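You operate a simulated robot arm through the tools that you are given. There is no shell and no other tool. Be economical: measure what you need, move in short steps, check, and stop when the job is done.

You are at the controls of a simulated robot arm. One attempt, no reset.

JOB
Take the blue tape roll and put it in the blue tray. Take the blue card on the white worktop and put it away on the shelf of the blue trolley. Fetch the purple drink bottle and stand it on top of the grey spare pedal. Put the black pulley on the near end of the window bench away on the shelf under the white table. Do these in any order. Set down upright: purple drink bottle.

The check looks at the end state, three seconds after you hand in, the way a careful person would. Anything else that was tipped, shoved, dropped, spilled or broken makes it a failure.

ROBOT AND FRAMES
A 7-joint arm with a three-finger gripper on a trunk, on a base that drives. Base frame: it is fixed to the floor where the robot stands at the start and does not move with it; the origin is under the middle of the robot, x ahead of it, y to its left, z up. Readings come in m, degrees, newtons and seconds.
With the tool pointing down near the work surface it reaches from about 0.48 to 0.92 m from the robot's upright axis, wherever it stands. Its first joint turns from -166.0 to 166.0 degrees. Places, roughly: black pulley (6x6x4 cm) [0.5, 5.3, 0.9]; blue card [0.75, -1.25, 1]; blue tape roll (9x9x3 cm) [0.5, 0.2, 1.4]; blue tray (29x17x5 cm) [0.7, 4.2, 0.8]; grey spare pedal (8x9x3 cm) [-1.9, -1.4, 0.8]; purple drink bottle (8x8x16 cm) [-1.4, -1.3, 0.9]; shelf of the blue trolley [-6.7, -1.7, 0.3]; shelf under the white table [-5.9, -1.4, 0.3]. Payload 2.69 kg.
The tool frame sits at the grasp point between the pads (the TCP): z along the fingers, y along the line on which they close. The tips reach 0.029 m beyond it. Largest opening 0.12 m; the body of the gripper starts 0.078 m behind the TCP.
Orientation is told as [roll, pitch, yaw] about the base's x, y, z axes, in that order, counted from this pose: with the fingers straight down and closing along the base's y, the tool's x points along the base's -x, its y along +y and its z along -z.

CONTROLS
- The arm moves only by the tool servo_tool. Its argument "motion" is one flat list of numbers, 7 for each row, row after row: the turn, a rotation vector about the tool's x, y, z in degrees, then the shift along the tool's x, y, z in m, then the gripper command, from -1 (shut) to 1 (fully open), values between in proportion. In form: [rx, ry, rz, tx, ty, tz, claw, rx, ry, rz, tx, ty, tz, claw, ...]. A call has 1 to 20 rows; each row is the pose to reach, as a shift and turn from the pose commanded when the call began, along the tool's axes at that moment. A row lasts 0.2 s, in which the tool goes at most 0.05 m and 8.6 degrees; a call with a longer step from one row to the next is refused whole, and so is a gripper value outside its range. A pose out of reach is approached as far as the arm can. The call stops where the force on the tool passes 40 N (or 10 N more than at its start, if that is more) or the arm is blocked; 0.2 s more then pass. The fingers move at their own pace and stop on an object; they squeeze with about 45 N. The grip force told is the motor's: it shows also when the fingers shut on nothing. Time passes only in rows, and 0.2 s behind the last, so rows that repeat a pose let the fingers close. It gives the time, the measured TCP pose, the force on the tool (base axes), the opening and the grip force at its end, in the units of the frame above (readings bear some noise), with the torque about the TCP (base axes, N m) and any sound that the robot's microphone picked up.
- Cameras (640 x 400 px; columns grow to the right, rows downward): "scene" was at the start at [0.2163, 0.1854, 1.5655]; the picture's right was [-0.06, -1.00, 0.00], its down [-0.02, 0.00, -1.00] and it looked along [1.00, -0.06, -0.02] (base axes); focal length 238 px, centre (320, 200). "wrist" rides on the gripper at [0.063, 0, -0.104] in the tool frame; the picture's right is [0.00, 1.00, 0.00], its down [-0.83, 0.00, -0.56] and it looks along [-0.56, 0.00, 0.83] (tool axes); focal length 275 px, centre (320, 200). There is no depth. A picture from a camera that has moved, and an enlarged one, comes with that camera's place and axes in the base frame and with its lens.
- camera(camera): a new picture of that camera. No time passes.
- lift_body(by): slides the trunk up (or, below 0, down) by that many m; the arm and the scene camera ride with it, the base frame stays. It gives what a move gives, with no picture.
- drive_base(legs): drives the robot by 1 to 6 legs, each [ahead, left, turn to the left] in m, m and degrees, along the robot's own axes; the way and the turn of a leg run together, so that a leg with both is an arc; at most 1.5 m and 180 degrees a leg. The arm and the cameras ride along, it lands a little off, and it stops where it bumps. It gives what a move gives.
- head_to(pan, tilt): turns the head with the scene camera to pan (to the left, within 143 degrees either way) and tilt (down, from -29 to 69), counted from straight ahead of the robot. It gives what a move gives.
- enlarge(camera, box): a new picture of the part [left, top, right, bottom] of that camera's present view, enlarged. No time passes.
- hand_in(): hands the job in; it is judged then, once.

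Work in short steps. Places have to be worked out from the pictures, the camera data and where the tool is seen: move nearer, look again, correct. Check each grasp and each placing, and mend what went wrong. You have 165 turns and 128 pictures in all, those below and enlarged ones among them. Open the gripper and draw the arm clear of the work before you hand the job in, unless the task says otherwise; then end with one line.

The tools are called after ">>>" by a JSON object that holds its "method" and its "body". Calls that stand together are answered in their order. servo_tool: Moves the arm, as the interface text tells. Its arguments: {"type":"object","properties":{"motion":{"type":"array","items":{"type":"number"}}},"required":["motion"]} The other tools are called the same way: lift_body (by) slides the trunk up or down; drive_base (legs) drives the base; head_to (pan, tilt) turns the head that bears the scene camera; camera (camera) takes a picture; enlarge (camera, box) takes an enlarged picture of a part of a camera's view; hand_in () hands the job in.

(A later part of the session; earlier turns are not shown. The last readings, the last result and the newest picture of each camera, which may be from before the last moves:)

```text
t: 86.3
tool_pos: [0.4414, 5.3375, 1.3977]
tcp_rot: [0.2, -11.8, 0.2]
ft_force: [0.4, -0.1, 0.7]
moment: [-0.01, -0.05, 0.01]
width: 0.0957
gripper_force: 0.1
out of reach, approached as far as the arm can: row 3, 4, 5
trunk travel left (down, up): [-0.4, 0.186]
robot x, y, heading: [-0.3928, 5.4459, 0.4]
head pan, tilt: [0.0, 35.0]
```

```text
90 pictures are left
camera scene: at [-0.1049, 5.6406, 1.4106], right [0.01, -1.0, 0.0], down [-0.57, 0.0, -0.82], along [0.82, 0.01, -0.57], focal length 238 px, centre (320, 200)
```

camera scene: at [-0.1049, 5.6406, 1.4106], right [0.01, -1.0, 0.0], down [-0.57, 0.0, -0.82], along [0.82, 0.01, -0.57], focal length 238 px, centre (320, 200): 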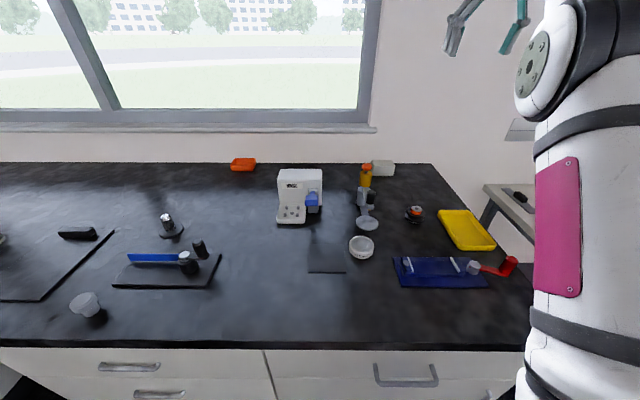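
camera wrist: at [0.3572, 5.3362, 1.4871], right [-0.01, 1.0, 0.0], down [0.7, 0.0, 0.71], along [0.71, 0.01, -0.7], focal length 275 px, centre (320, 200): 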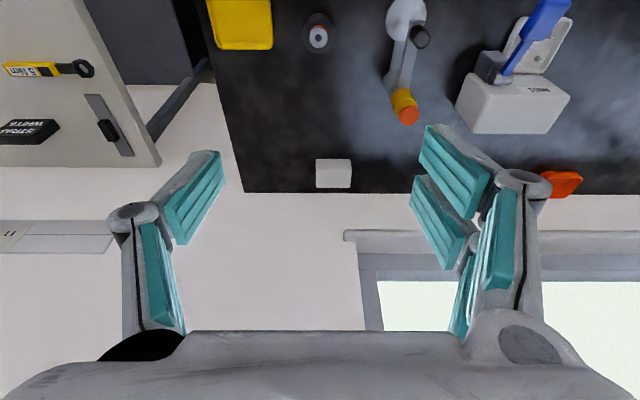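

Pulley triangulated at (0.50, 5.338), top ≈0.94, bench ≈0.90. I lower the trunk and pose for a 40°-tilted approach.

>>> {"method": "lift_body", "body": {"by": -0.3}}

>>> {"method": "servo_tool", "body": {"motion": [0, -7, 0, 0.007, 0, 0.019, 0.6, 0, -14, 0, 0.014, 0, 0.038, 0.6, 0, -21, 0, 0.021, 0, 0.057, 0.6, 0, -28, 0, 0.028, 0, 0.077, 0.6]}}

>>> {"method": "camera", "body": {"camera": "wrist"}}

>>> {"method": "camera", "body": {"camera": "scene"}}

```text
t: 89.3
tool_pos: [0.4424, 5.338, 1.0981]
tcp_rot: [0.1, -11.9, 0.2]
ft_force: [-0.1, 0.0, -0.4]
moment: [-0.02, 0.02, 0.04]
width: 0.096
gripper_force: 0.1
trunk travel left (down, up): [-0.1, 0.486]
robot x, y, heading: [-0.3973, 5.4467, 0.2]
head pan, tilt: [0.0, 35.0]
```

```text
t: 90.3
tool_pos: [0.4291, 5.3379, 1.0163]
tcp_rot: [0.3, -39.9, 0.1]
ft_force: [-0.7, -0.4, -1.1]
moment: [0.01, -0.04, 0.0]
width: 0.0959
gripper_force: 0.0
trunk travel left (down, up): [-0.1, 0.486]
robot x, y, heading: [-0.3942, 5.4477, 0.2]
head pan, tilt: [0.0, 35.0]
```

```text
89 pictures are left
camera wrist: at [0.3142, 5.3363, 1.0549], right [-0.01, 1.0, 0.0], down [0.28, 0.0, 0.96], along [0.96, 0.01, -0.28], focal length 275 px, centre (320, 200)
```

wrist: 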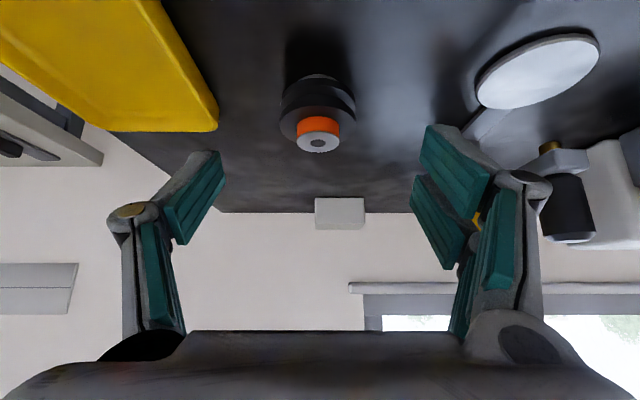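

```text
88 pictures are left
camera scene: at [-0.0101, 5.6412, 1.1106], right [0.01, -1.0, 0.0], down [-0.57, 0.0, -0.82], along [0.82, 0.01, -0.57], focal length 238 px, centre (320, 200)
```

scene: 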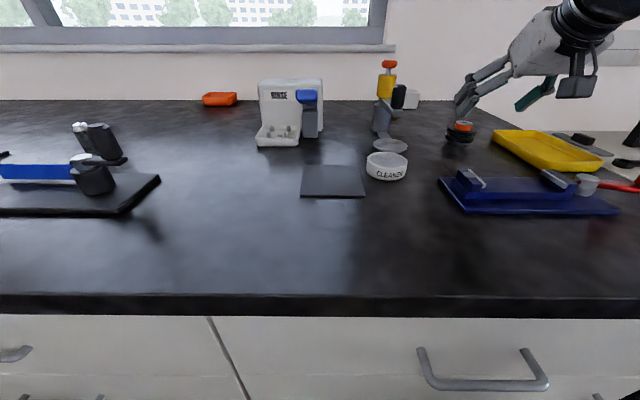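

Pulley confirmed at (0.501, 5.336, ~0.922). I go in along the tool axis.

>>> {"method": "servo_tool", "body": {"motion": [0, 0, 0, 0, -0.001, 0.03, 0.6, 0, 0, 0, 0, -0.001, 0.06, 0.6, 0, 0, 0, 0, -0.001, 0.09, 0.6, 0, 0, 0, 0, -0.001, 0.111, 0.6]}}

>>> {"method": "camera", "body": {"camera": "wrist"}}

>>> {"method": "enlarge", "body": {"camera": "scene", "box": [400, 60, 600, 185]}}

```text
t: 91.3
tool_pos: [0.5012, 5.3405, 0.9351]
tcp_rot: [0.4, -40.2, 0.1]
ft_force: [-0.1, 5.2, 17.1]
moment: [1.04, 0.16, -0.06]
width: 0.108
gripper_force: 7.4
trunk travel left (down, up): [-0.1, 0.486]
robot x, y, heading: [-0.3971, 5.4465, 0.4]
head pan, tilt: [0.0, 35.0]
```

```text
87 pictures are left
camera wrist: at [0.386, 5.338, 0.9726], right [-0.01, 1.0, 0.0], down [0.28, 0.0, 0.96], along [0.96, 0.01, -0.28], focal length 275 px, centre (320, 200)
```

wrist: 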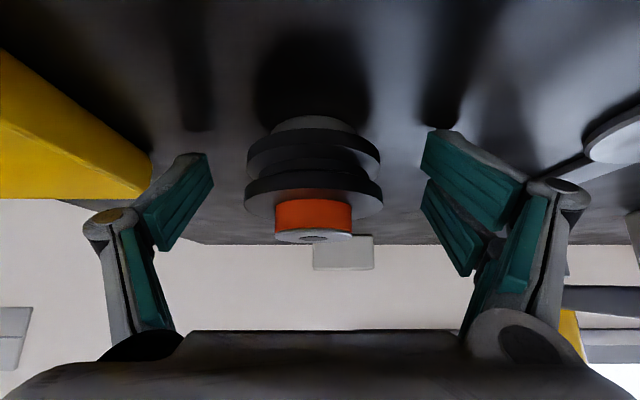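

```text
3.20 times, centred on (500, 122) of scene
camera zoom: at [-0.0109, 5.6415, 1.111], right [0.01, -1.0, 0.0], down [-0.57, 0.0, -0.82], along [0.82, 0.01, -0.57], focal length 763 px, centre (-256, 448)
```

zoom: 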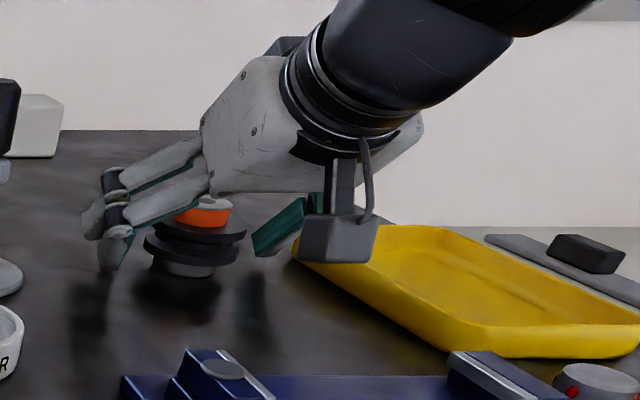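

The left fingertip touches the bench (~17 N), so the bench is ≈0.907. I rise 4 mm and close.

>>> {"method": "servo_tool", "body": {"motion": [0, 0, 0, -0.0026, -0.002, -0.003, 0.6, 0, 0, 0, -0.0026, -0.002, -0.003, -1, 0, 0, 0, -0.0026, -0.002, -0.003, -1, 0, 0, 0, -0.0026, -0.002, -0.003, -1, 0, 0, 0, -0.0026, -0.002, -0.003, -1]}}

>>> {"method": "camera", "body": {"camera": "wrist"}}

```text
t: 91.9
tool_pos: [0.5015, 5.3396, 0.9442]
tcp_rot: [0.3, -41.0, 0.1]
ft_force: [-2.7, 4.1, 28.4]
moment: [0.95, 0.13, 0.12]
width: 0.056
gripper_force: 45.2
trunk travel left (down, up): [-0.1, 0.486]
robot x, y, heading: [-0.3948, 5.4493, 0.2]
head pan, tilt: [0.0, 35.0]
stopped in row 3: the force on the tool passed its limit at 47 N (the readings are from after the stop); the commanded pose is now the measured one
```

```text
85 pictures are left
camera wrist: at [0.3861, 5.3377, 0.9823], right [-0.01, 1.0, 0.0], down [0.26, 0.0, 0.96], along [0.96, 0.01, -0.26], focal length 275 px, centre (320, 200)
```

wrist: 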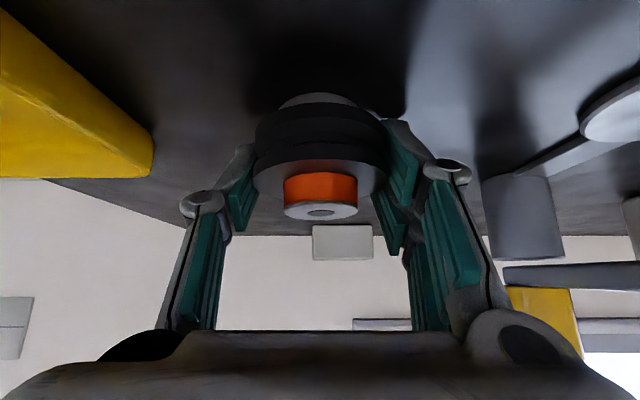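

Pulley gripped at 0.056 width (fingertips bore on the bench). I lift straight up.

>>> {"method": "servo_tool", "body": {"motion": [0, 0, 0, -0.0066, 0, -0.0075, -1, 0, 0, 0, -0.026, 0, -0.03, -1, 0, 0, 0, -0.052, 0, -0.06, -1, 0, 0, 0, -0.078, 0, -0.09, -1]}}

>>> {"method": "camera", "body": {"camera": "wrist"}}

>>> {"method": "camera", "body": {"camera": "scene"}}

```text
t: 92.9
tool_pos: [0.5021, 5.3381, 1.057]
tcp_rot: [0.4, -40.1, 0.1]
ft_force: [0.2, -0.1, -1.9]
moment: [0.05, 0.01, 0.01]
width: 0.0559
gripper_force: 44.9
trunk travel left (down, up): [-0.1, 0.486]
robot x, y, heading: [-0.3975, 5.45, 0.7]
head pan, tilt: [0.0, 35.0]
```

```text
84 pictures are left
camera wrist: at [0.3876, 5.3356, 1.0972], right [-0.01, 1.0, 0.0], down [0.28, 0.0, 0.96], along [0.96, 0.01, -0.28], focal length 275 px, centre (320, 200)
```

wrist: 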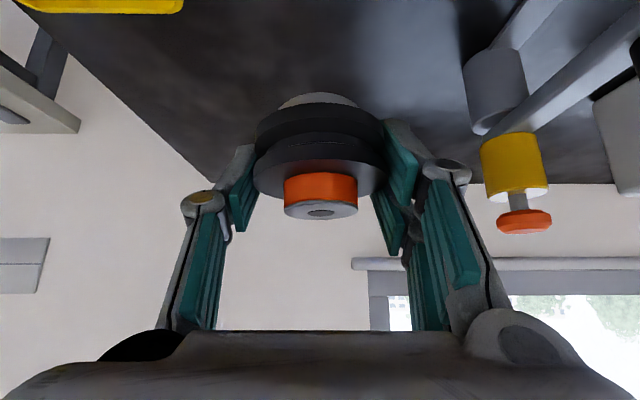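

```text
83 pictures are left
camera scene: at [-0.0101, 5.6414, 1.1105], right [0.01, -1.0, 0.0], down [-0.57, 0.0, -0.82], along [0.82, 0.01, -0.57], focal length 238 px, centre (320, 200)
```

scene: 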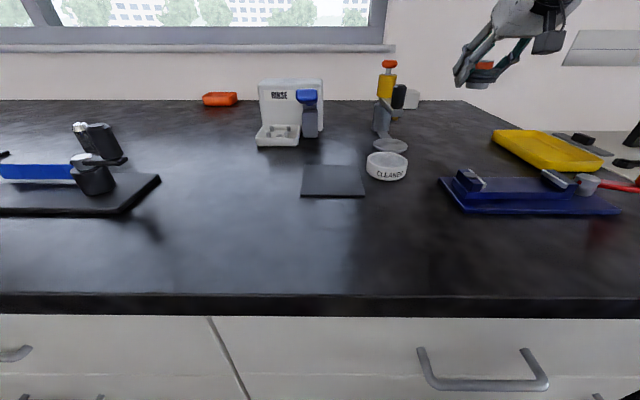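

Pulley is held. I raise the trunk, back off and retrace through the gap, ending near (-0.85, 1.5) facing west.

>>> {"method": "lift_body", "body": {"by": 0.3}}

>>> {"method": "drive_base", "body": {"legs": [[-0.47, 0, 0], [0, 0, -90.5], [1.5, 0, 0], [1.5, 0, 0], [0.95, 0, 0], [0, 0, -90]]}}

>>> {"method": "head_to", "body": {"pan": 20, "tilt": 15}}

>>> {"method": "camera", "body": {"camera": "scene"}}

```text
t: 95.9
tool_pos: [0.5022, 5.3396, 1.3575]
tcp_rot: [0.5, -40.3, 0.2]
ft_force: [-0.9, 0.2, -1.6]
moment: [-0.01, 0.0, 0.01]
width: 0.0559
gripper_force: 45.5
trunk travel left (down, up): [-0.4, 0.186]
robot x, y, heading: [-0.3958, 5.4483, 0.6]
head pan, tilt: [0.0, 35.0]
```

```text
t: 125.0
tool_pos: [-1.7933, 1.6331, 1.3583]
tcp_rot: [0.4, -40.2, 178.6]
ft_force: [-0.1, -0.9, -1.4]
moment: [0.04, 0.02, -0.02]
width: 0.0561
gripper_force: 44.6
trunk travel left (down, up): [-0.4, 0.186]
robot x, y, heading: [-0.8992, 1.4953, 178.8]
head pan, tilt: [0.0, 35.0]
```

```text
t: 125.8
tool_pos: [-1.7929, 1.633, 1.3581]
tcp_rot: [0.4, -40.3, 178.5]
ft_force: [0.4, 0.4, -1.5]
moment: [-0.03, 0.0, 0.01]
width: 0.056
gripper_force: 45.4
trunk travel left (down, up): [-0.4, 0.186]
robot x, y, heading: [-0.8955, 1.4983, 179.0]
head pan, tilt: [20.0, 15.0]
```

```text
82 pictures are left
camera scene: at [-1.1934, 1.2839, 1.4425], right [-0.32, 0.95, 0.0], down [0.25, 0.08, -0.97], along [-0.91, -0.31, -0.26], focal length 238 px, centre (320, 200)
```

scene: 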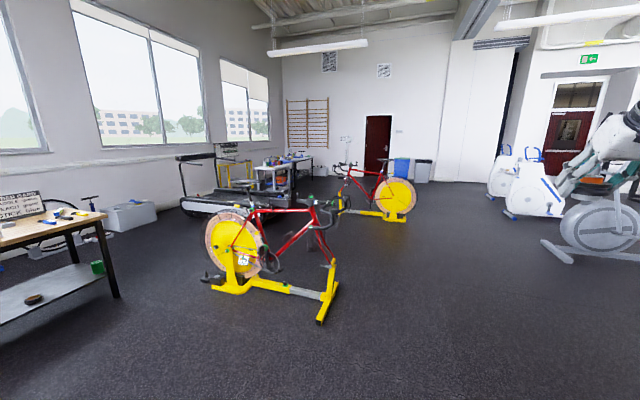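

Bike 1 spans x≈-3.1…-2.4 (y -0.4…0.8), bike 2 near x≈-5.5. I drive along y≈1.5 to x≈-4.1 and look southwest.

>>> {"method": "drive_base", "body": {"legs": [[1.5, 0, 0], [1.5, 0, 0], [0.2, 0, 0], [0, 0, 60]]}}

>>> {"method": "head_to", "body": {"pan": 0, "tilt": 20}}

>>> {"method": "camera", "body": {"camera": "scene"}}

```text
t: 144.1
tool_pos: [-4.6594, 0.8669, 1.3559]
tcp_rot: [0.5, -40.3, -121.7]
ft_force: [-0.3, -0.3, -1.2]
moment: [-0.02, -0.04, -0.02]
width: 0.056
gripper_force: 44.6
trunk travel left (down, up): [-0.4, 0.186]
robot x, y, heading: [-4.0909, 1.5771, -121.3]
head pan, tilt: [20.0, 15.0]
```

```text
t: 144.9
tool_pos: [-4.6598, 0.8665, 1.3574]
tcp_rot: [0.4, -40.3, -121.6]
ft_force: [0.3, 0.0, -1.4]
moment: [-0.02, 0.01, -0.01]
width: 0.0561
gripper_force: 45.3
trunk travel left (down, up): [-0.4, 0.186]
robot x, y, heading: [-4.0924, 1.5755, -121.6]
head pan, tilt: [0.0, 20.0]
```

```text
81 pictures are left
camera scene: at [-4.0858, 1.2212, 1.4344], right [-0.85, 0.52, 0.0], down [0.18, 0.29, -0.94], along [-0.49, -0.8, -0.34], focal length 238 px, centre (320, 200)
```

scene: 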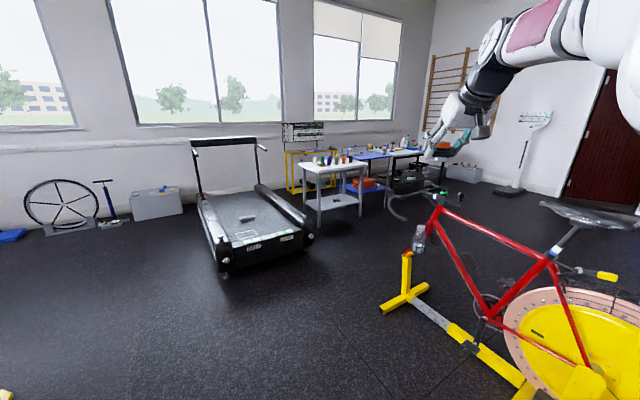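

>>> {"method": "enlarge", "body": {"camera": "scene", "box": [270, 120, 450, 240]}}

```text
3.33 times, centred on (360, 180) of scene
camera zoom: at [-4.0858, 1.2212, 1.4344], right [-0.85, 0.52, 0.0], down [0.18, 0.29, -0.94], along [-0.49, -0.8, -0.34], focal length 794 px, centre (187, 267)
```

zoom: 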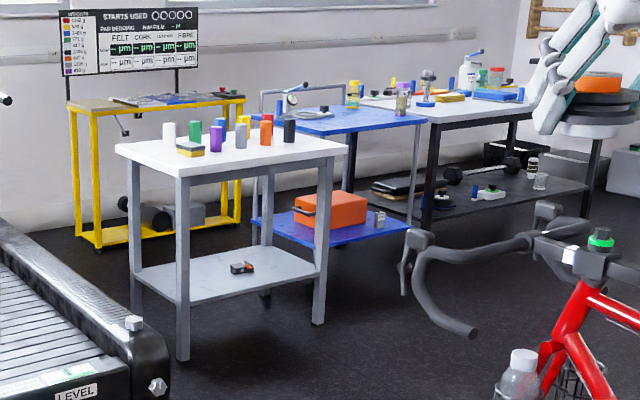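

The white table (x -6.3…-5.57, front y≈-1.25, shelf z≈0.27) is approachable from +y between treadmill and bike 2. I face west, strafe south to y≈-0.4, then check.

>>> {"method": "drive_base", "body": {"legs": [[0, 0, -58.4], [0, 1.2, 0], [0, 0.8, 0]]}}

>>> {"method": "head_to", "body": {"pan": 0, "tilt": 25}}

>>> {"method": "camera", "body": {"camera": "scene"}}

```text
t: 157.4
tool_pos: [-4.9471, -0.2857, 1.3578]
tcp_rot: [0.5, -40.3, -180.0]
ft_force: [-0.5, 0.2, -1.1]
moment: [-0.01, 0.02, 0.03]
width: 0.0562
gripper_force: 45.1
trunk travel left (down, up): [-0.4, 0.186]
robot x, y, heading: [-4.0507, -0.3981, -179.4]
head pan, tilt: [0.0, 20.0]
```

```text
t: 158.1
tool_pos: [-4.9474, -0.2849, 1.3583]
tcp_rot: [0.4, -40.3, -180.0]
ft_force: [0.5, -0.5, -1.8]
moment: [-0.01, -0.02, 0.01]
width: 0.0558
gripper_force: 44.7
trunk travel left (down, up): [-0.4, 0.186]
robot x, y, heading: [-4.0474, -0.3989, -179.6]
head pan, tilt: [0.0, 25.0]
```

```text
79 pictures are left
camera scene: at [-4.3446, -0.5881, 1.4264], right [0.0, 1.0, 0.0], down [0.42, 0.0, -0.91], along [-0.91, 0.0, -0.42], focal length 238 px, centre (320, 200)
```

scene: 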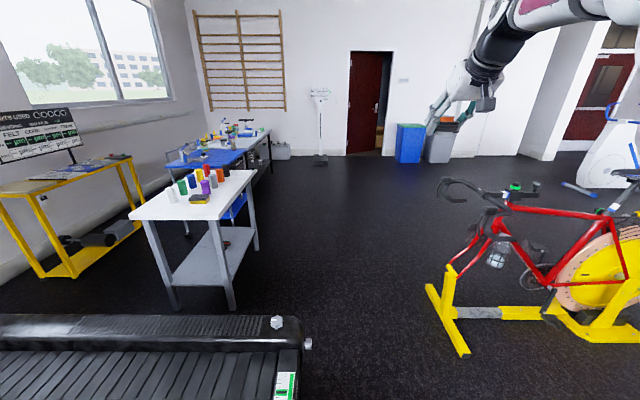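

Treadmill corner reaches y≈-0.68 and bike foot y≈0.28, so I run the corridor at y≈-0.2, then turn south in front of the table.

>>> {"method": "drive_base", "body": {"legs": [[0, -0.2, 0], [1.5, 0, 0], [0.35, 0, 0], [0, 0.15, 0], [0, 0, 89.6]]}}

>>> {"method": "head_to", "body": {"pan": 0, "tilt": 50}}

>>> {"method": "camera", "body": {"camera": "scene"}}

```text
t: 173.4
tool_pos: [-6.0256, -1.2476, 1.3581]
tcp_rot: [0.4, -40.3, -89.8]
ft_force: [0.8, -0.4, -2.3]
moment: [0.0, 0.03, -0.03]
width: 0.0562
gripper_force: 45.0
trunk travel left (down, up): [-0.4, 0.186]
robot x, y, heading: [-5.9178, -0.346, -89.3]
head pan, tilt: [0.0, 25.0]
```

```text
t: 174.3
tool_pos: [-6.0246, -1.2484, 1.3579]
tcp_rot: [0.5, -40.3, -89.8]
ft_force: [-1.3, 0.0, -1.3]
moment: [0.02, 0.01, -0.04]
width: 0.0561
gripper_force: 45.2
trunk travel left (down, up): [-0.4, 0.186]
robot x, y, heading: [-5.9129, -0.3474, -89.5]
head pan, tilt: [0.0, 50.0]
```

```text
78 pictures are left
camera scene: at [-5.7231, -0.629, 1.3889], right [-1.0, -0.01, 0.0], down [-0.01, 0.77, -0.64], along [0.0, -0.64, -0.77], focal length 238 px, centre (320, 200)
```

scene: 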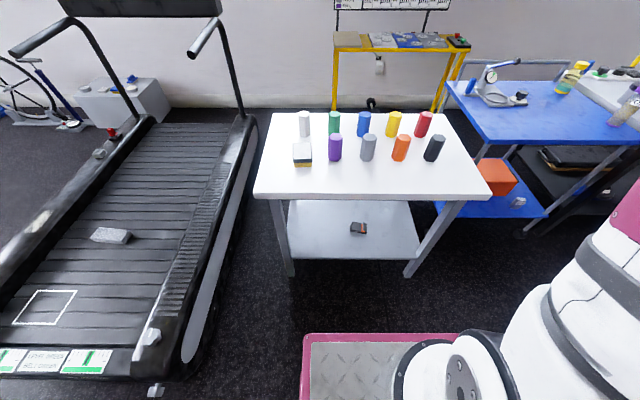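

Shelf front is y≈-1.18, surface ≈0.27, a tape measure sits at (-5.93,-1.36); I'll set the pulley near (-6.08,-1.33). First retract the arm in front of the table edge.

>>> {"method": "servo_tool", "body": {"motion": [0, 0, 0, 0.041, 0, -0.01, -1, 0, 0, 0, 0.082, 0, -0.02, -1, 0, 0, 0, 0.123, -0.01, -0.03, -1, 0, 0, 0, 0.163, -0.02, -0.039, -1, 0, 0, 0, 0.204, -0.03, -0.049, -1, 0, 0, 0, 0.245, -0.04, -0.059, -1, 0, 0, 0, 0.286, -0.05, -0.069, -1, 0, 0, 0, 0.326, -0.055, -0.078, -1]}}

>>> {"method": "lift_body", "body": {"by": -0.4}}

>>> {"method": "camera", "body": {"camera": "scene"}}

```text
t: 176.1
tool_pos: [-6.0805, -0.9501, 1.2055]
tcp_rot: [0.6, -40.2, -89.8]
ft_force: [-0.6, 0.0, -3.6]
moment: [-0.01, 0.04, -0.02]
width: 0.0563
gripper_force: 44.8
trunk travel left (down, up): [-0.4, 0.186]
robot x, y, heading: [-5.9149, -0.3499, -89.6]
head pan, tilt: [0.0, 50.0]
```

```text
t: 180.0
tool_pos: [-6.0811, -0.9504, 0.8063]
tcp_rot: [0.3, -40.2, -89.9]
ft_force: [0.8, -0.5, -2.1]
moment: [0.02, 0.0, 0.0]
width: 0.0561
gripper_force: 45.3
trunk travel left (down, up): [0.0, 0.586]
robot x, y, heading: [-5.9142, -0.3487, -89.6]
head pan, tilt: [0.0, 50.0]
```

```text
77 pictures are left
camera scene: at [-5.7225, -0.7204, 0.9899], right [-1.0, -0.01, 0.0], down [-0.01, 0.77, -0.64], along [0.0, -0.64, -0.77], focal length 238 px, centre (320, 200)
```

scene: 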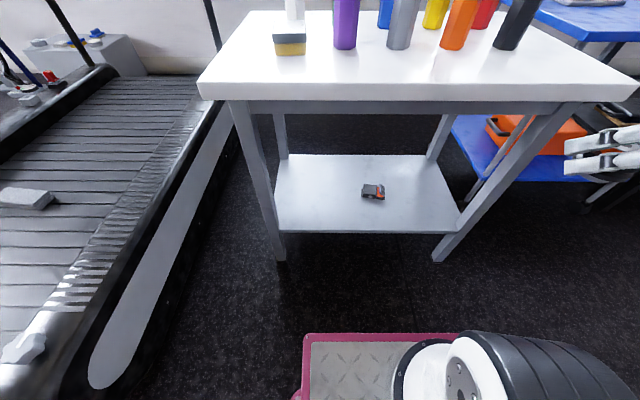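

Now I lower the tool to z≈0.45 in front of the table.

>>> {"method": "servo_tool", "body": {"motion": [0, 0, 0, 0.028, 0, 0.0335, -1, 0, 0, 0, 0.056, 0, 0.067, -1, 0, 0, 0, 0.084, 0, 0.1, -1, 0, 0, 0, 0.1125, 0, 0.134, -1, 0, 0, 0, 0.14, 0, 0.1675, -1, 0, 0, 0, 0.169, 0, 0.201, -1, 0, 0, 0, 0.197, 0, 0.2345, -1, 0, 0, 0, 0.225, 0, 0.268, -1]}}

>>> {"method": "camera", "body": {"camera": "scene"}}

>>> {"method": "camera", "body": {"camera": "wrist"}}

```text
t: 181.8
tool_pos: [-6.1533, -0.9851, 0.4239]
tcp_rot: [0.4, -40.4, -89.7]
ft_force: [-0.2, 0.8, -2.4]
moment: [-0.01, 0.0, -0.03]
width: 0.0563
gripper_force: 44.7
out of reach, approached as far as the arm can: row 2, 3, 4, 5, 6, 7, 8
trunk travel left (down, up): [0.0, 0.586]
robot x, y, heading: [-5.9128, -0.3481, -89.7]
head pan, tilt: [0.0, 50.0]
```

```text
76 pictures are left
camera scene: at [-5.7224, -0.7204, 0.9899], right [-1.0, -0.01, 0.0], down [-0.01, 0.77, -0.64], along [0.0, -0.64, -0.77], focal length 238 px, centre (320, 200)
```

scene: 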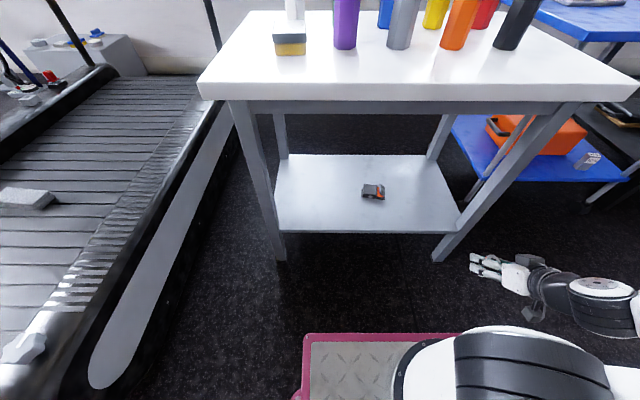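

```text
75 pictures are left
camera wrist: at [-6.1561, -0.8721, 0.4649], right [1.0, 0.01, 0.0], down [0.0, -0.27, 0.96], along [0.01, -0.96, -0.27], focal length 275 px, centre (320, 200)
```

wrist: 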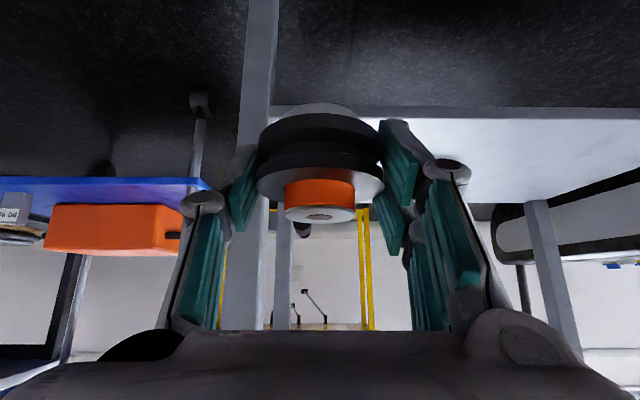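

Shelf top ≈0.275. I drive forward 0.25 and 0.07 left (+x) so the tool enters over the shelf's front.

>>> {"method": "drive_base", "body": {"legs": [[0.25, 0.07, 0]]}}

>>> {"method": "camera", "body": {"camera": "scene"}}

>>> {"method": "camera", "body": {"camera": "wrist"}}

```text
t: 183.6
tool_pos: [-6.0804, -1.2347, 0.425]
tcp_rot: [0.5, -40.4, -89.6]
ft_force: [-1.1, 0.7, -2.3]
moment: [0.04, 0.03, 0.02]
width: 0.0563
gripper_force: 44.7
trunk travel left (down, up): [0.0, 0.586]
robot x, y, heading: [-5.8454, -0.5974, -89.5]
head pan, tilt: [0.0, 50.0]
```

```text
74 pictures are left
camera scene: at [-5.6493, -0.9673, 0.9899], right [-1.0, -0.01, 0.0], down [-0.01, 0.77, -0.64], along [0.01, -0.64, -0.77], focal length 238 px, centre (320, 200)
```

scene: 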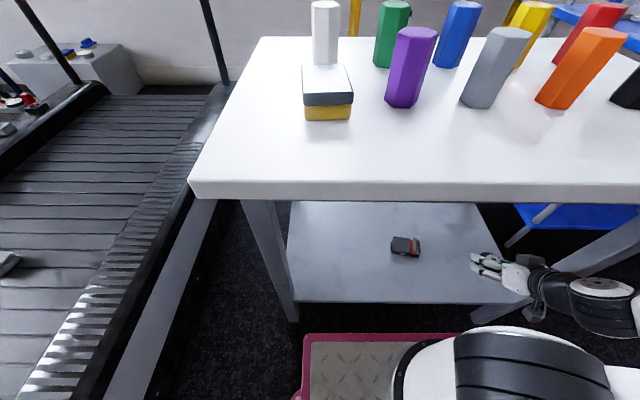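

```text
73 pictures are left
camera wrist: at [-6.0826, -1.1204, 0.4654], right [1.0, 0.02, 0.0], down [0.0, -0.27, 0.96], along [0.02, -0.96, -0.27], focal length 275 px, centre (320, 200)
```

wrist: 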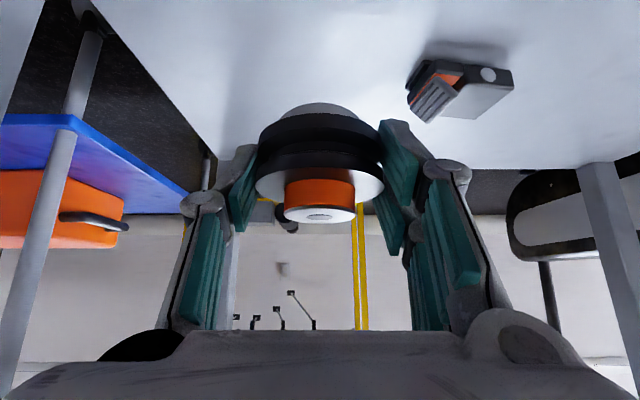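

Clear of the tape measure and legs. I advance along the tool axis to just above the shelf.

>>> {"method": "servo_tool", "body": {"motion": [0, 0, 0, 0, 0, 0.03, -1, 0, 0, 0, 0, 0, 0.06, -1, 0, 0, 0, 0, 0, 0.09, -1, 0, 0, 0, 0, 0, 0.115, -1]}}

>>> {"method": "camera", "body": {"camera": "wrist"}}

>>> {"method": "enlarge", "body": {"camera": "scene", "box": [360, 190, 600, 340]}}

```text
t: 184.6
tool_pos: [-6.0792, -1.3089, 0.3388]
tcp_rot: [0.5, -40.3, -89.7]
ft_force: [-0.2, 0.2, -1.8]
moment: [0.0, -0.01, 0.0]
width: 0.0562
gripper_force: 44.7
trunk travel left (down, up): [0.0, 0.586]
robot x, y, heading: [-5.8424, -0.5983, -89.6]
head pan, tilt: [0.0, 50.0]
```

```text
72 pictures are left
camera wrist: at [-6.0811, -1.1948, 0.3777], right [1.0, 0.02, 0.0], down [0.0, -0.27, 0.96], along [0.02, -0.96, -0.27], focal length 275 px, centre (320, 200)
```

wrist: 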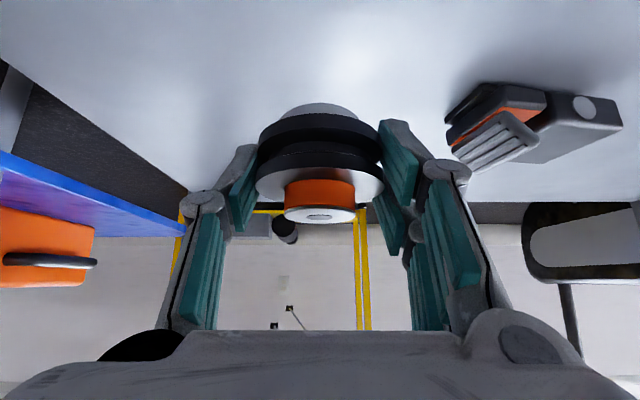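

```text
2.67 times, centred on (480, 265) of scene
camera zoom: at [-5.6493, -0.9673, 0.9899], right [-1.0, -0.01, 0.0], down [-0.01, 0.77, -0.64], along [0.01, -0.64, -0.77], focal length 636 px, centre (-107, 27)
```

zoom: 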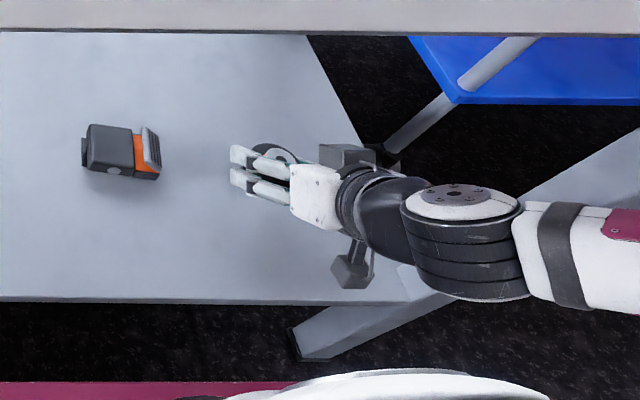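

I descend vertically in small steps until contact.

>>> {"method": "servo_tool", "body": {"motion": [0, 0, 0, 0.0065, 0, 0.0076, -1, 0, 0, 0, 0.0116, 0, 0.0137, -1, 0, 0, 0, 0.0142, 0, 0.0168, -1]}}

```text
t: 185.4
tool_pos: [-6.0789, -1.3097, 0.3167]
tcp_rot: [0.5, -40.3, -89.6]
ft_force: [-0.6, 0.1, -3.5]
moment: [0.01, -0.02, -0.01]
width: 0.0559
gripper_force: 45.0
trunk travel left (down, up): [0.0, 0.586]
robot x, y, heading: [-5.8416, -0.5928, -89.6]
head pan, tilt: [0.0, 50.0]
```

>>> {"method": "servo_tool", "body": {"motion": [0, 0, 0, 0.0026, 0, 0.003, -1, 0, 0, 0, 0.0045, 0, 0.0053, -1]}}

>>> {"method": "camera", "body": {"camera": "wrist"}}

```text
t: 186.0
tool_pos: [-6.0793, -1.3095, 0.3095]
tcp_rot: [0.5, -40.2, -89.5]
ft_force: [1.0, -0.8, -1.1]
moment: [0.0, 0.0, 0.0]
width: 0.056
gripper_force: 45.2
trunk travel left (down, up): [0.0, 0.586]
robot x, y, heading: [-5.8434, -0.5958, -89.6]
head pan, tilt: [0.0, 50.0]
```

```text
70 pictures are left
camera wrist: at [-6.0809, -1.1951, 0.3488], right [1.0, 0.02, 0.0], down [0.0, -0.27, 0.96], along [0.02, -0.96, -0.27], focal length 275 px, centre (320, 200)
```

wrist: 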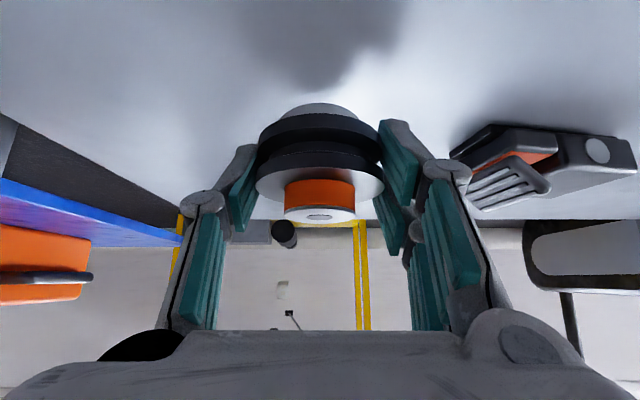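

Still a shadow gap beneath; I keep lowering.

>>> {"method": "servo_tool", "body": {"motion": [0, 0, 0, 0.0045, 0, 0.0053, -1, 0, 0, 0, 0.0077, 0, 0.0092, -1]}}

```text
t: 186.6
tool_pos: [-6.0792, -1.3086, 0.2979]
tcp_rot: [0.5, -40.3, -89.7]
ft_force: [0.0, 0.1, -2.6]
moment: [-0.01, 0.0, 0.0]
width: 0.056
gripper_force: 44.9
trunk travel left (down, up): [0.0, 0.586]
robot x, y, heading: [-5.8433, -0.5981, -89.6]
head pan, tilt: [0.0, 50.0]
```

>>> {"method": "servo_tool", "body": {"motion": [0, 0, 0, 0.0032, 0, 0.0038, -1, 0, 0, 0, 0.0064, 0, 0.0076, -1]}}

>>> {"method": "camera", "body": {"camera": "wrist"}}

```text
t: 187.1
tool_pos: [-6.0796, -1.3101, 0.2946]
tcp_rot: [0.4, -40.6, -89.5]
ft_force: [-1.6, 10.9, 22.4]
moment: [0.31, -0.76, 0.3]
width: 0.0562
gripper_force: 45.1
trunk travel left (down, up): [0.0, 0.586]
robot x, y, heading: [-5.8415, -0.5984, -89.1]
head pan, tilt: [0.0, 50.0]
stopped in row 2: the force on the tool passed its limit at 53 N (the readings are from after the stop); the commanded pose is now the measured one
```

```text
69 pictures are left
camera wrist: at [-6.0812, -1.1951, 0.3331], right [1.0, 0.02, 0.0], down [0.0, -0.27, 0.96], along [0.02, -0.96, -0.27], focal length 275 px, centre (320, 200)
```

wrist: 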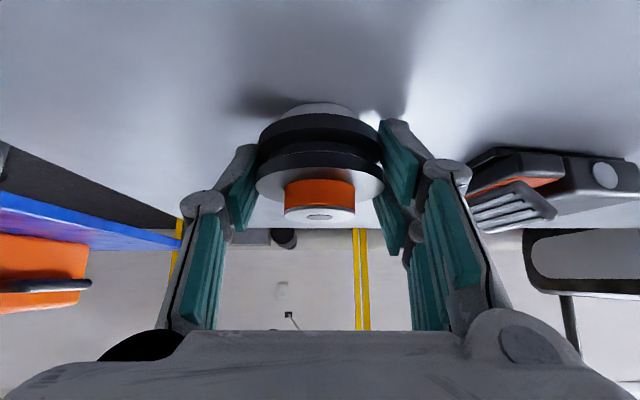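

Contact: the pulley is at shelf level (tips touching too). I open partly and withdraw back along the tool axis and up.

>>> {"method": "servo_tool", "body": {"motion": [0, 0, 0, -0.0006, 0, -0.0008, 0.5, 0, 0, 0, -0.0006, 0, -0.0008, 0.5, 0, 0, 0, -0.0006, 0, -0.0008, 0.5, 0, 0, 0, -0.001, 0, -0.025, 0.5, 0, 0, 0, -0.001, 0, -0.06, 0.5, 0, 0, 0, -0.001, 0, -0.1, 0.5]}}

>>> {"method": "camera", "body": {"camera": "wrist"}}

>>> {"method": "camera", "body": {"camera": "scene"}}

```text
t: 188.5
tool_pos: [-6.0818, -1.2468, 0.3723]
tcp_rot: [0.6, -40.6, -89.6]
ft_force: [0.3, -0.8, -1.1]
moment: [0.01, -0.02, -0.02]
width: 0.0899
gripper_force: 0.2
trunk travel left (down, up): [0.0, 0.586]
robot x, y, heading: [-5.8442, -0.5993, -89.4]
head pan, tilt: [0.0, 50.0]
```

```text
68 pictures are left
camera wrist: at [-6.0834, -1.1315, 0.41], right [1.0, 0.02, 0.0], down [0.0, -0.27, 0.96], along [0.02, -0.96, -0.27], focal length 275 px, centre (320, 200)
```

wrist: 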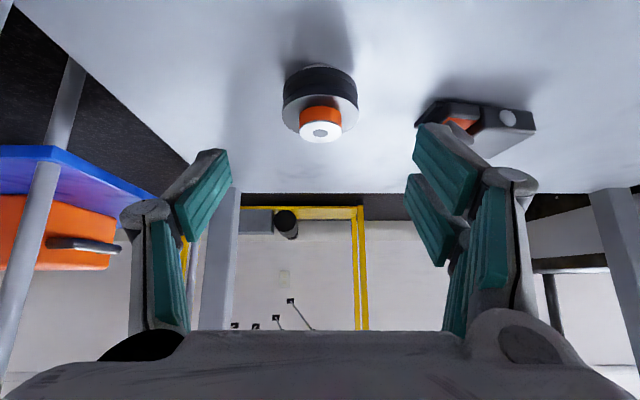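

```text
67 pictures are left
camera scene: at [-5.6493, -0.9672, 0.9899], right [-1.0, -0.01, 0.0], down [-0.01, 0.77, -0.64], along [0.01, -0.64, -0.77], focal length 238 px, centre (320, 200)
```

scene: 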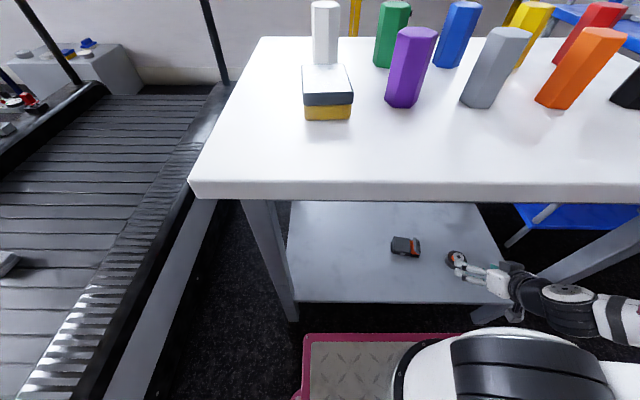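

Pulley stands on the shelf. I back away, raise the trunk, and inspect the blue trolley to the right.

>>> {"method": "drive_base", "body": {"legs": [[-0.27, 0, 0]]}}

>>> {"method": "lift_body", "body": {"by": 0.35}}

>>> {"method": "head_to", "body": {"pan": -35, "tilt": 35}}

>>> {"method": "camera", "body": {"camera": "scene"}}

```text
t: 190.4
tool_pos: [-6.0842, -0.9747, 0.3712]
tcp_rot: [0.6, -40.5, -89.5]
ft_force: [-0.4, 0.8, -0.4]
moment: [0.01, 0.03, -0.01]
width: 0.09
gripper_force: 0.1
trunk travel left (down, up): [0.0, 0.586]
robot x, y, heading: [-5.8468, -0.3237, -89.6]
head pan, tilt: [0.0, 50.0]
```

```text
t: 193.8
tool_pos: [-6.0842, -0.9748, 0.7205]
tcp_rot: [0.5, -40.5, -89.6]
ft_force: [0.3, 0.6, 0.5]
moment: [-0.02, -0.01, 0.0]
width: 0.09
gripper_force: 0.1
trunk travel left (down, up): [-0.35, 0.236]
robot x, y, heading: [-5.843, -0.3251, -89.3]
head pan, tilt: [0.0, 50.0]
```

```text
t: 194.9
tool_pos: [-6.0852, -0.975, 0.7225]
tcp_rot: [0.5, -40.6, -89.5]
ft_force: [0.7, -0.1, -0.4]
moment: [0.03, 0.01, 0.02]
width: 0.0904
gripper_force: 0.2
trunk travel left (down, up): [-0.35, 0.236]
robot x, y, heading: [-5.8446, -0.3242, -89.4]
head pan, tilt: [-35.0, 35.0]
```

```text
66 pictures are left
camera scene: at [-5.7034, -0.6287, 1.3607], right [-0.83, 0.56, 0.0], down [0.32, 0.47, -0.82], along [-0.46, -0.68, -0.57], focal length 238 px, centre (320, 200)
```

scene: 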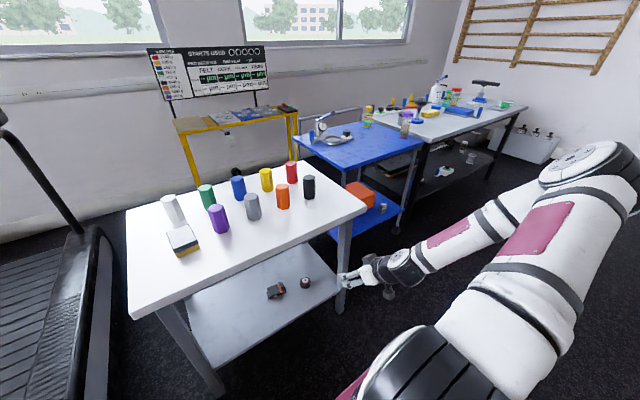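

The trolley shelf stands at about (-6.75,-1.7) with an orange case on it. Now I head back east for the bottle by the known northern route.

>>> {"method": "drive_base", "body": {"legs": [[0, 0, 89.4], [0, 0.1, 0], [1.5, 0, 0], [0.2, 0, 0], [0, 1.5, 0], [0, 0.25, 0]]}}

>>> {"method": "drive_base", "body": {"legs": [[1.5, 0, 0], [1.5, 0, 0], [0, 0, -90], [1.5, 0, 0], [0.2, 0, 0]]}}

>>> {"method": "head_to", "body": {"pan": 0, "tilt": 35}}

>>> {"method": "camera", "body": {"camera": "scene"}}

```text
t: 216.5
tool_pos: [-3.4773, 1.2625, 0.7206]
tcp_rot: [0.5, -40.5, -0.5]
ft_force: [0.1, 0.5, 0.4]
moment: [-0.03, -0.01, 0.01]
width: 0.0899
gripper_force: 0.0
trunk travel left (down, up): [-0.35, 0.236]
robot x, y, heading: [-4.1222, 1.5114, -0.1]
head pan, tilt: [-35.0, 35.0]
```

```text
t: 242.8
tool_pos: [-1.3826, -0.814, 0.7211]
tcp_rot: [0.5, -40.5, -89.8]
ft_force: [0.3, 0.5, 0.0]
moment: [-0.01, 0.01, 0.0]
width: 0.0899
gripper_force: 0.0
trunk travel left (down, up): [-0.35, 0.236]
robot x, y, heading: [-1.1408, -0.1683, -89.3]
head pan, tilt: [-35.0, 35.0]
```

```text
t: 243.9
tool_pos: [-1.3815, -0.815, 0.7215]
tcp_rot: [0.5, -40.4, -89.7]
ft_force: [0.6, 0.1, 0.2]
moment: [-0.01, 0.03, -0.02]
width: 0.0898
gripper_force: 0.1
trunk travel left (down, up): [-0.35, 0.236]
robot x, y, heading: [-1.1425, -0.1683, -90.0]
head pan, tilt: [0.0, 35.0]
```

```text
65 pictures are left
camera scene: at [-0.9486, -0.4861, 1.3608], right [-1.0, 0.0, 0.0], down [0.0, 0.57, -0.82], along [0.0, -0.82, -0.57], focal length 238 px, centre (320, 200)
```

scene: 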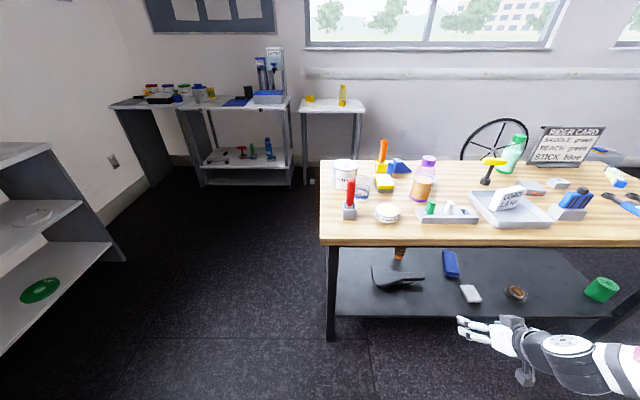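

The purple-capped bottle is at about (-1.4,-1.3). I raise the trunk and strafe right to see the pedal too.

>>> {"method": "lift_body", "body": {"by": 0.23}}

>>> {"method": "drive_base", "body": {"legs": [[0, -0.45, 0]]}}

>>> {"method": "head_to", "body": {"pan": 0, "tilt": 40}}

>>> {"method": "camera", "body": {"camera": "scene"}}

```text
t: 246.3
tool_pos: [-1.3823, -0.8163, 0.9506]
tcp_rot: [0.6, -40.5, -89.8]
ft_force: [0.1, 0.2, 0.5]
moment: [0.0, 0.0, -0.01]
width: 0.0901
gripper_force: 0.2
trunk travel left (down, up): [-0.58, 0.006]
robot x, y, heading: [-1.1427, -0.1651, -89.4]
head pan, tilt: [0.0, 35.0]
```

```text
t: 249.0
tool_pos: [-1.8353, -0.8168, 0.9516]
tcp_rot: [0.5, -40.5, -89.8]
ft_force: [-0.6, 0.1, -0.7]
moment: [0.03, 0.01, -0.03]
width: 0.09
gripper_force: 0.0
trunk travel left (down, up): [-0.58, 0.006]
robot x, y, heading: [-1.5939, -0.1706, -89.6]
head pan, tilt: [0.0, 35.0]
```

```text
t: 249.7
tool_pos: [-1.8353, -0.8168, 0.9522]
tcp_rot: [0.4, -40.5, -89.8]
ft_force: [0.0, -0.6, 1.1]
moment: [0.03, -0.03, -0.02]
width: 0.0901
gripper_force: 0.1
trunk travel left (down, up): [-0.58, 0.006]
robot x, y, heading: [-1.5936, -0.1673, -89.8]
head pan, tilt: [0.0, 40.0]
```

```text
64 pictures are left
camera scene: at [-1.4029, -0.2842, 1.5832], right [-1.0, -0.01, 0.0], down [0.0, 0.64, -0.77], along [0.0, -0.77, -0.64], focal length 238 px, centre (320, 200)
```

scene: 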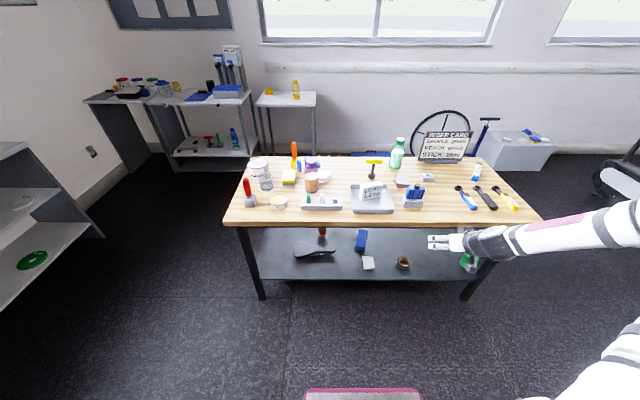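

>>> {"method": "enlarge", "body": {"camera": "scene", "box": [230, 130, 390, 230]}}

>>> {"method": "enlarge", "body": {"camera": "scene", "box": [370, 130, 530, 230]}}

```text
4.00 times, centred on (310, 180) of scene
camera zoom: at [-1.4029, -0.2842, 1.5832], right [-1.0, -0.01, 0.0], down [0.0, 0.64, -0.77], along [0.0, -0.77, -0.64], focal length 953 px, centre (360, 280)
```

zoom: 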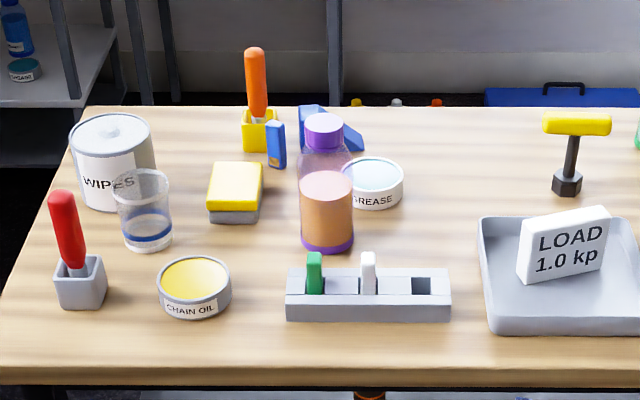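

```text
4.00 times, centred on (450, 180) of scene
camera zoom: at [-1.4029, -0.2842, 1.5832], right [-1.0, -0.01, 0.0], down [0.0, 0.64, -0.77], along [0.0, -0.77, -0.64], focal length 953 px, centre (-200, 280)
```

zoom: 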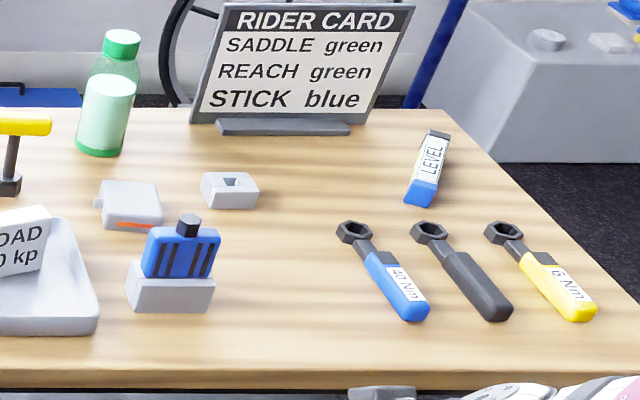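

Bottle at ≈(-1.36,-1.31); the pedal is likely the grey body with spindle and reflector near (-1.85,-1.35). I raise the arm while levelling it to point down, and lower the trunk for reach.

>>> {"method": "servo_tool", "body": {"motion": [0, 5, 0, -0.027, 0, -0.032, 0.6, 0, 10, 0, -0.054, 0, -0.064, 0.6, 0, 15, 0, -0.081, 0, -0.096, 0.6, 0, 20, 0, -0.108, 0, -0.128, 0.6, 0, 25, 0, -0.135, 0, -0.16, 0.6, 0, 30, 0, -0.162, 0, -0.192, 0.6, 0, 35, 0, -0.189, 0, -0.224, 0.6, 0, 40, 0, -0.226, 0, -0.265, 0.6]}}

>>> {"method": "lift_body", "body": {"by": -0.3}}

>>> {"method": "camera", "body": {"camera": "wrist"}}

```text
refused: row 8 steps farther than a row can; nothing moved
```

```text
t: 252.7
tool_pos: [-1.8354, -0.8181, 0.6508]
tcp_rot: [0.6, -40.5, -89.8]
ft_force: [0.6, -0.9, 0.5]
moment: [-0.01, 0.03, 0.03]
width: 0.0901
gripper_force: 0.2
trunk travel left (down, up): [-0.28, 0.306]
robot x, y, heading: [-1.5952, -0.169, -89.8]
head pan, tilt: [0.0, 40.0]
```

```text
61 pictures are left
camera wrist: at [-1.8366, -0.7027, 0.6898], right [1.0, 0.01, 0.0], down [0.0, -0.27, 0.96], along [0.01, -0.96, -0.27], focal length 275 px, centre (320, 200)
```

wrist: 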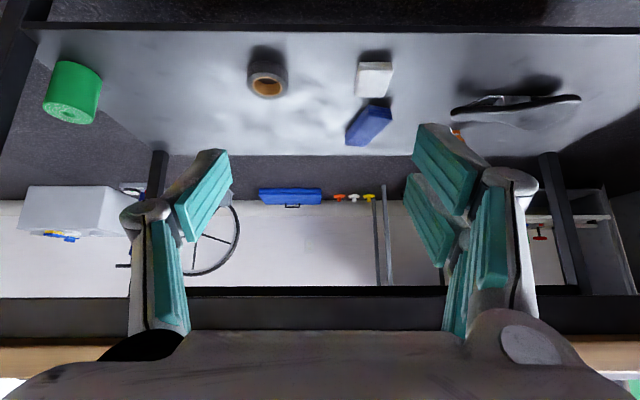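

Retry with more rows, raising 0.42.

>>> {"method": "servo_tool", "body": {"motion": [0, 4, 0, -0.027, 0, -0.032, 0.6, 0, 8, 0, -0.054, 0, -0.064, 0.6, 0, 12, 0, -0.081, 0, -0.096, 0.6, 0, 16, 0, -0.108, 0, -0.128, 0.6, 0, 20, 0, -0.135, 0, -0.16, 0.6, 0, 24, 0, -0.162, 0, -0.192, 0.6, 0, 28, 0, -0.189, 0, -0.224, 0.6, 0, 32, 0, -0.216, 0, -0.256, 0.6, 0, 36, 0, -0.243, 0, -0.288, 0.6, 0, 40, 0, -0.27, 0, -0.32, 0.6]}}

>>> {"method": "camera", "body": {"camera": "wrist"}}

```text
t: 254.9
tool_pos: [-1.8373, -0.816, 1.0698]
tcp_rot: [0.3, -0.3, -89.6]
ft_force: [0.3, 0.7, 0.0]
moment: [-0.01, 0.03, -0.01]
width: 0.0959
gripper_force: 0.1
trunk travel left (down, up): [-0.28, 0.306]
robot x, y, heading: [-1.5926, -0.1701, -89.8]
head pan, tilt: [0.0, 40.0]
```

```text
60 pictures are left
camera wrist: at [-1.8396, -0.7529, 1.1744], right [1.0, 0.01, 0.01], down [0.01, -0.83, 0.56], along [0.01, -0.56, -0.83], focal length 275 px, centre (320, 200)
```

wrist: 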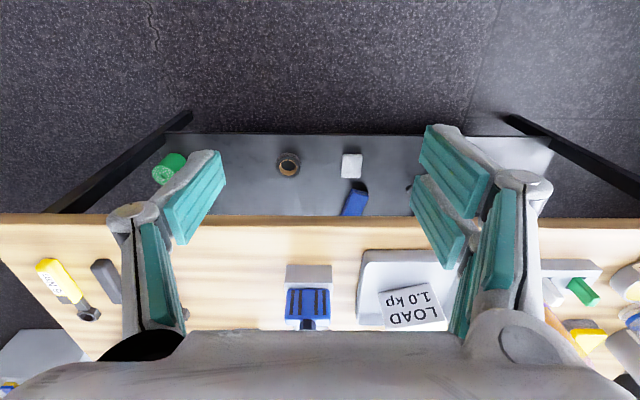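

Table front at y≈-1.05. I strafe left 0.48 and go ahead 0.3 so the tool sits in front of the bottle, above clutter.

>>> {"method": "drive_base", "body": {"legs": [[0, 0.48, 0], [0.3, 0, 0]]}}

>>> {"method": "camera", "body": {"camera": "wrist"}}

>>> {"method": "camera", "body": {"camera": "scene"}}

```text
t: 259.4
tool_pos: [-1.3606, -1.113, 1.0702]
tcp_rot: [0.3, -0.5, -89.7]
ft_force: [-0.5, -0.5, 0.8]
moment: [0.02, 0.03, -0.01]
width: 0.0959
gripper_force: 0.1
trunk travel left (down, up): [-0.28, 0.306]
robot x, y, heading: [-1.1141, -0.4665, -90.0]
head pan, tilt: [0.0, 40.0]
```

```text
59 pictures are left
camera wrist: at [-1.3618, -1.0498, 1.1737], right [1.0, 0.01, 0.01], down [0.0, -0.83, 0.56], along [0.01, -0.56, -0.83], focal length 275 px, centre (320, 200)
```

wrist: 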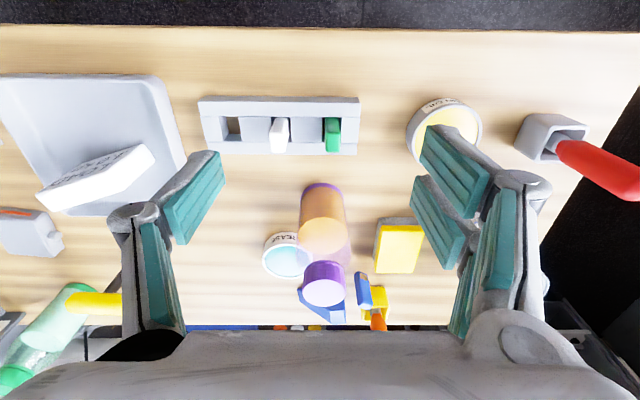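

```text
58 pictures are left
camera scene: at [-0.9227, -0.8141, 1.2837], right [-1.0, 0.0, 0.0], down [0.0, 0.64, -0.77], along [0.0, -0.77, -0.64], focal length 238 px, centre (320, 200)
```

scene: 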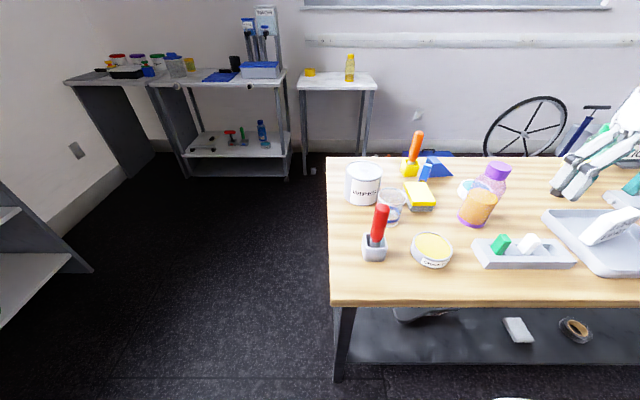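

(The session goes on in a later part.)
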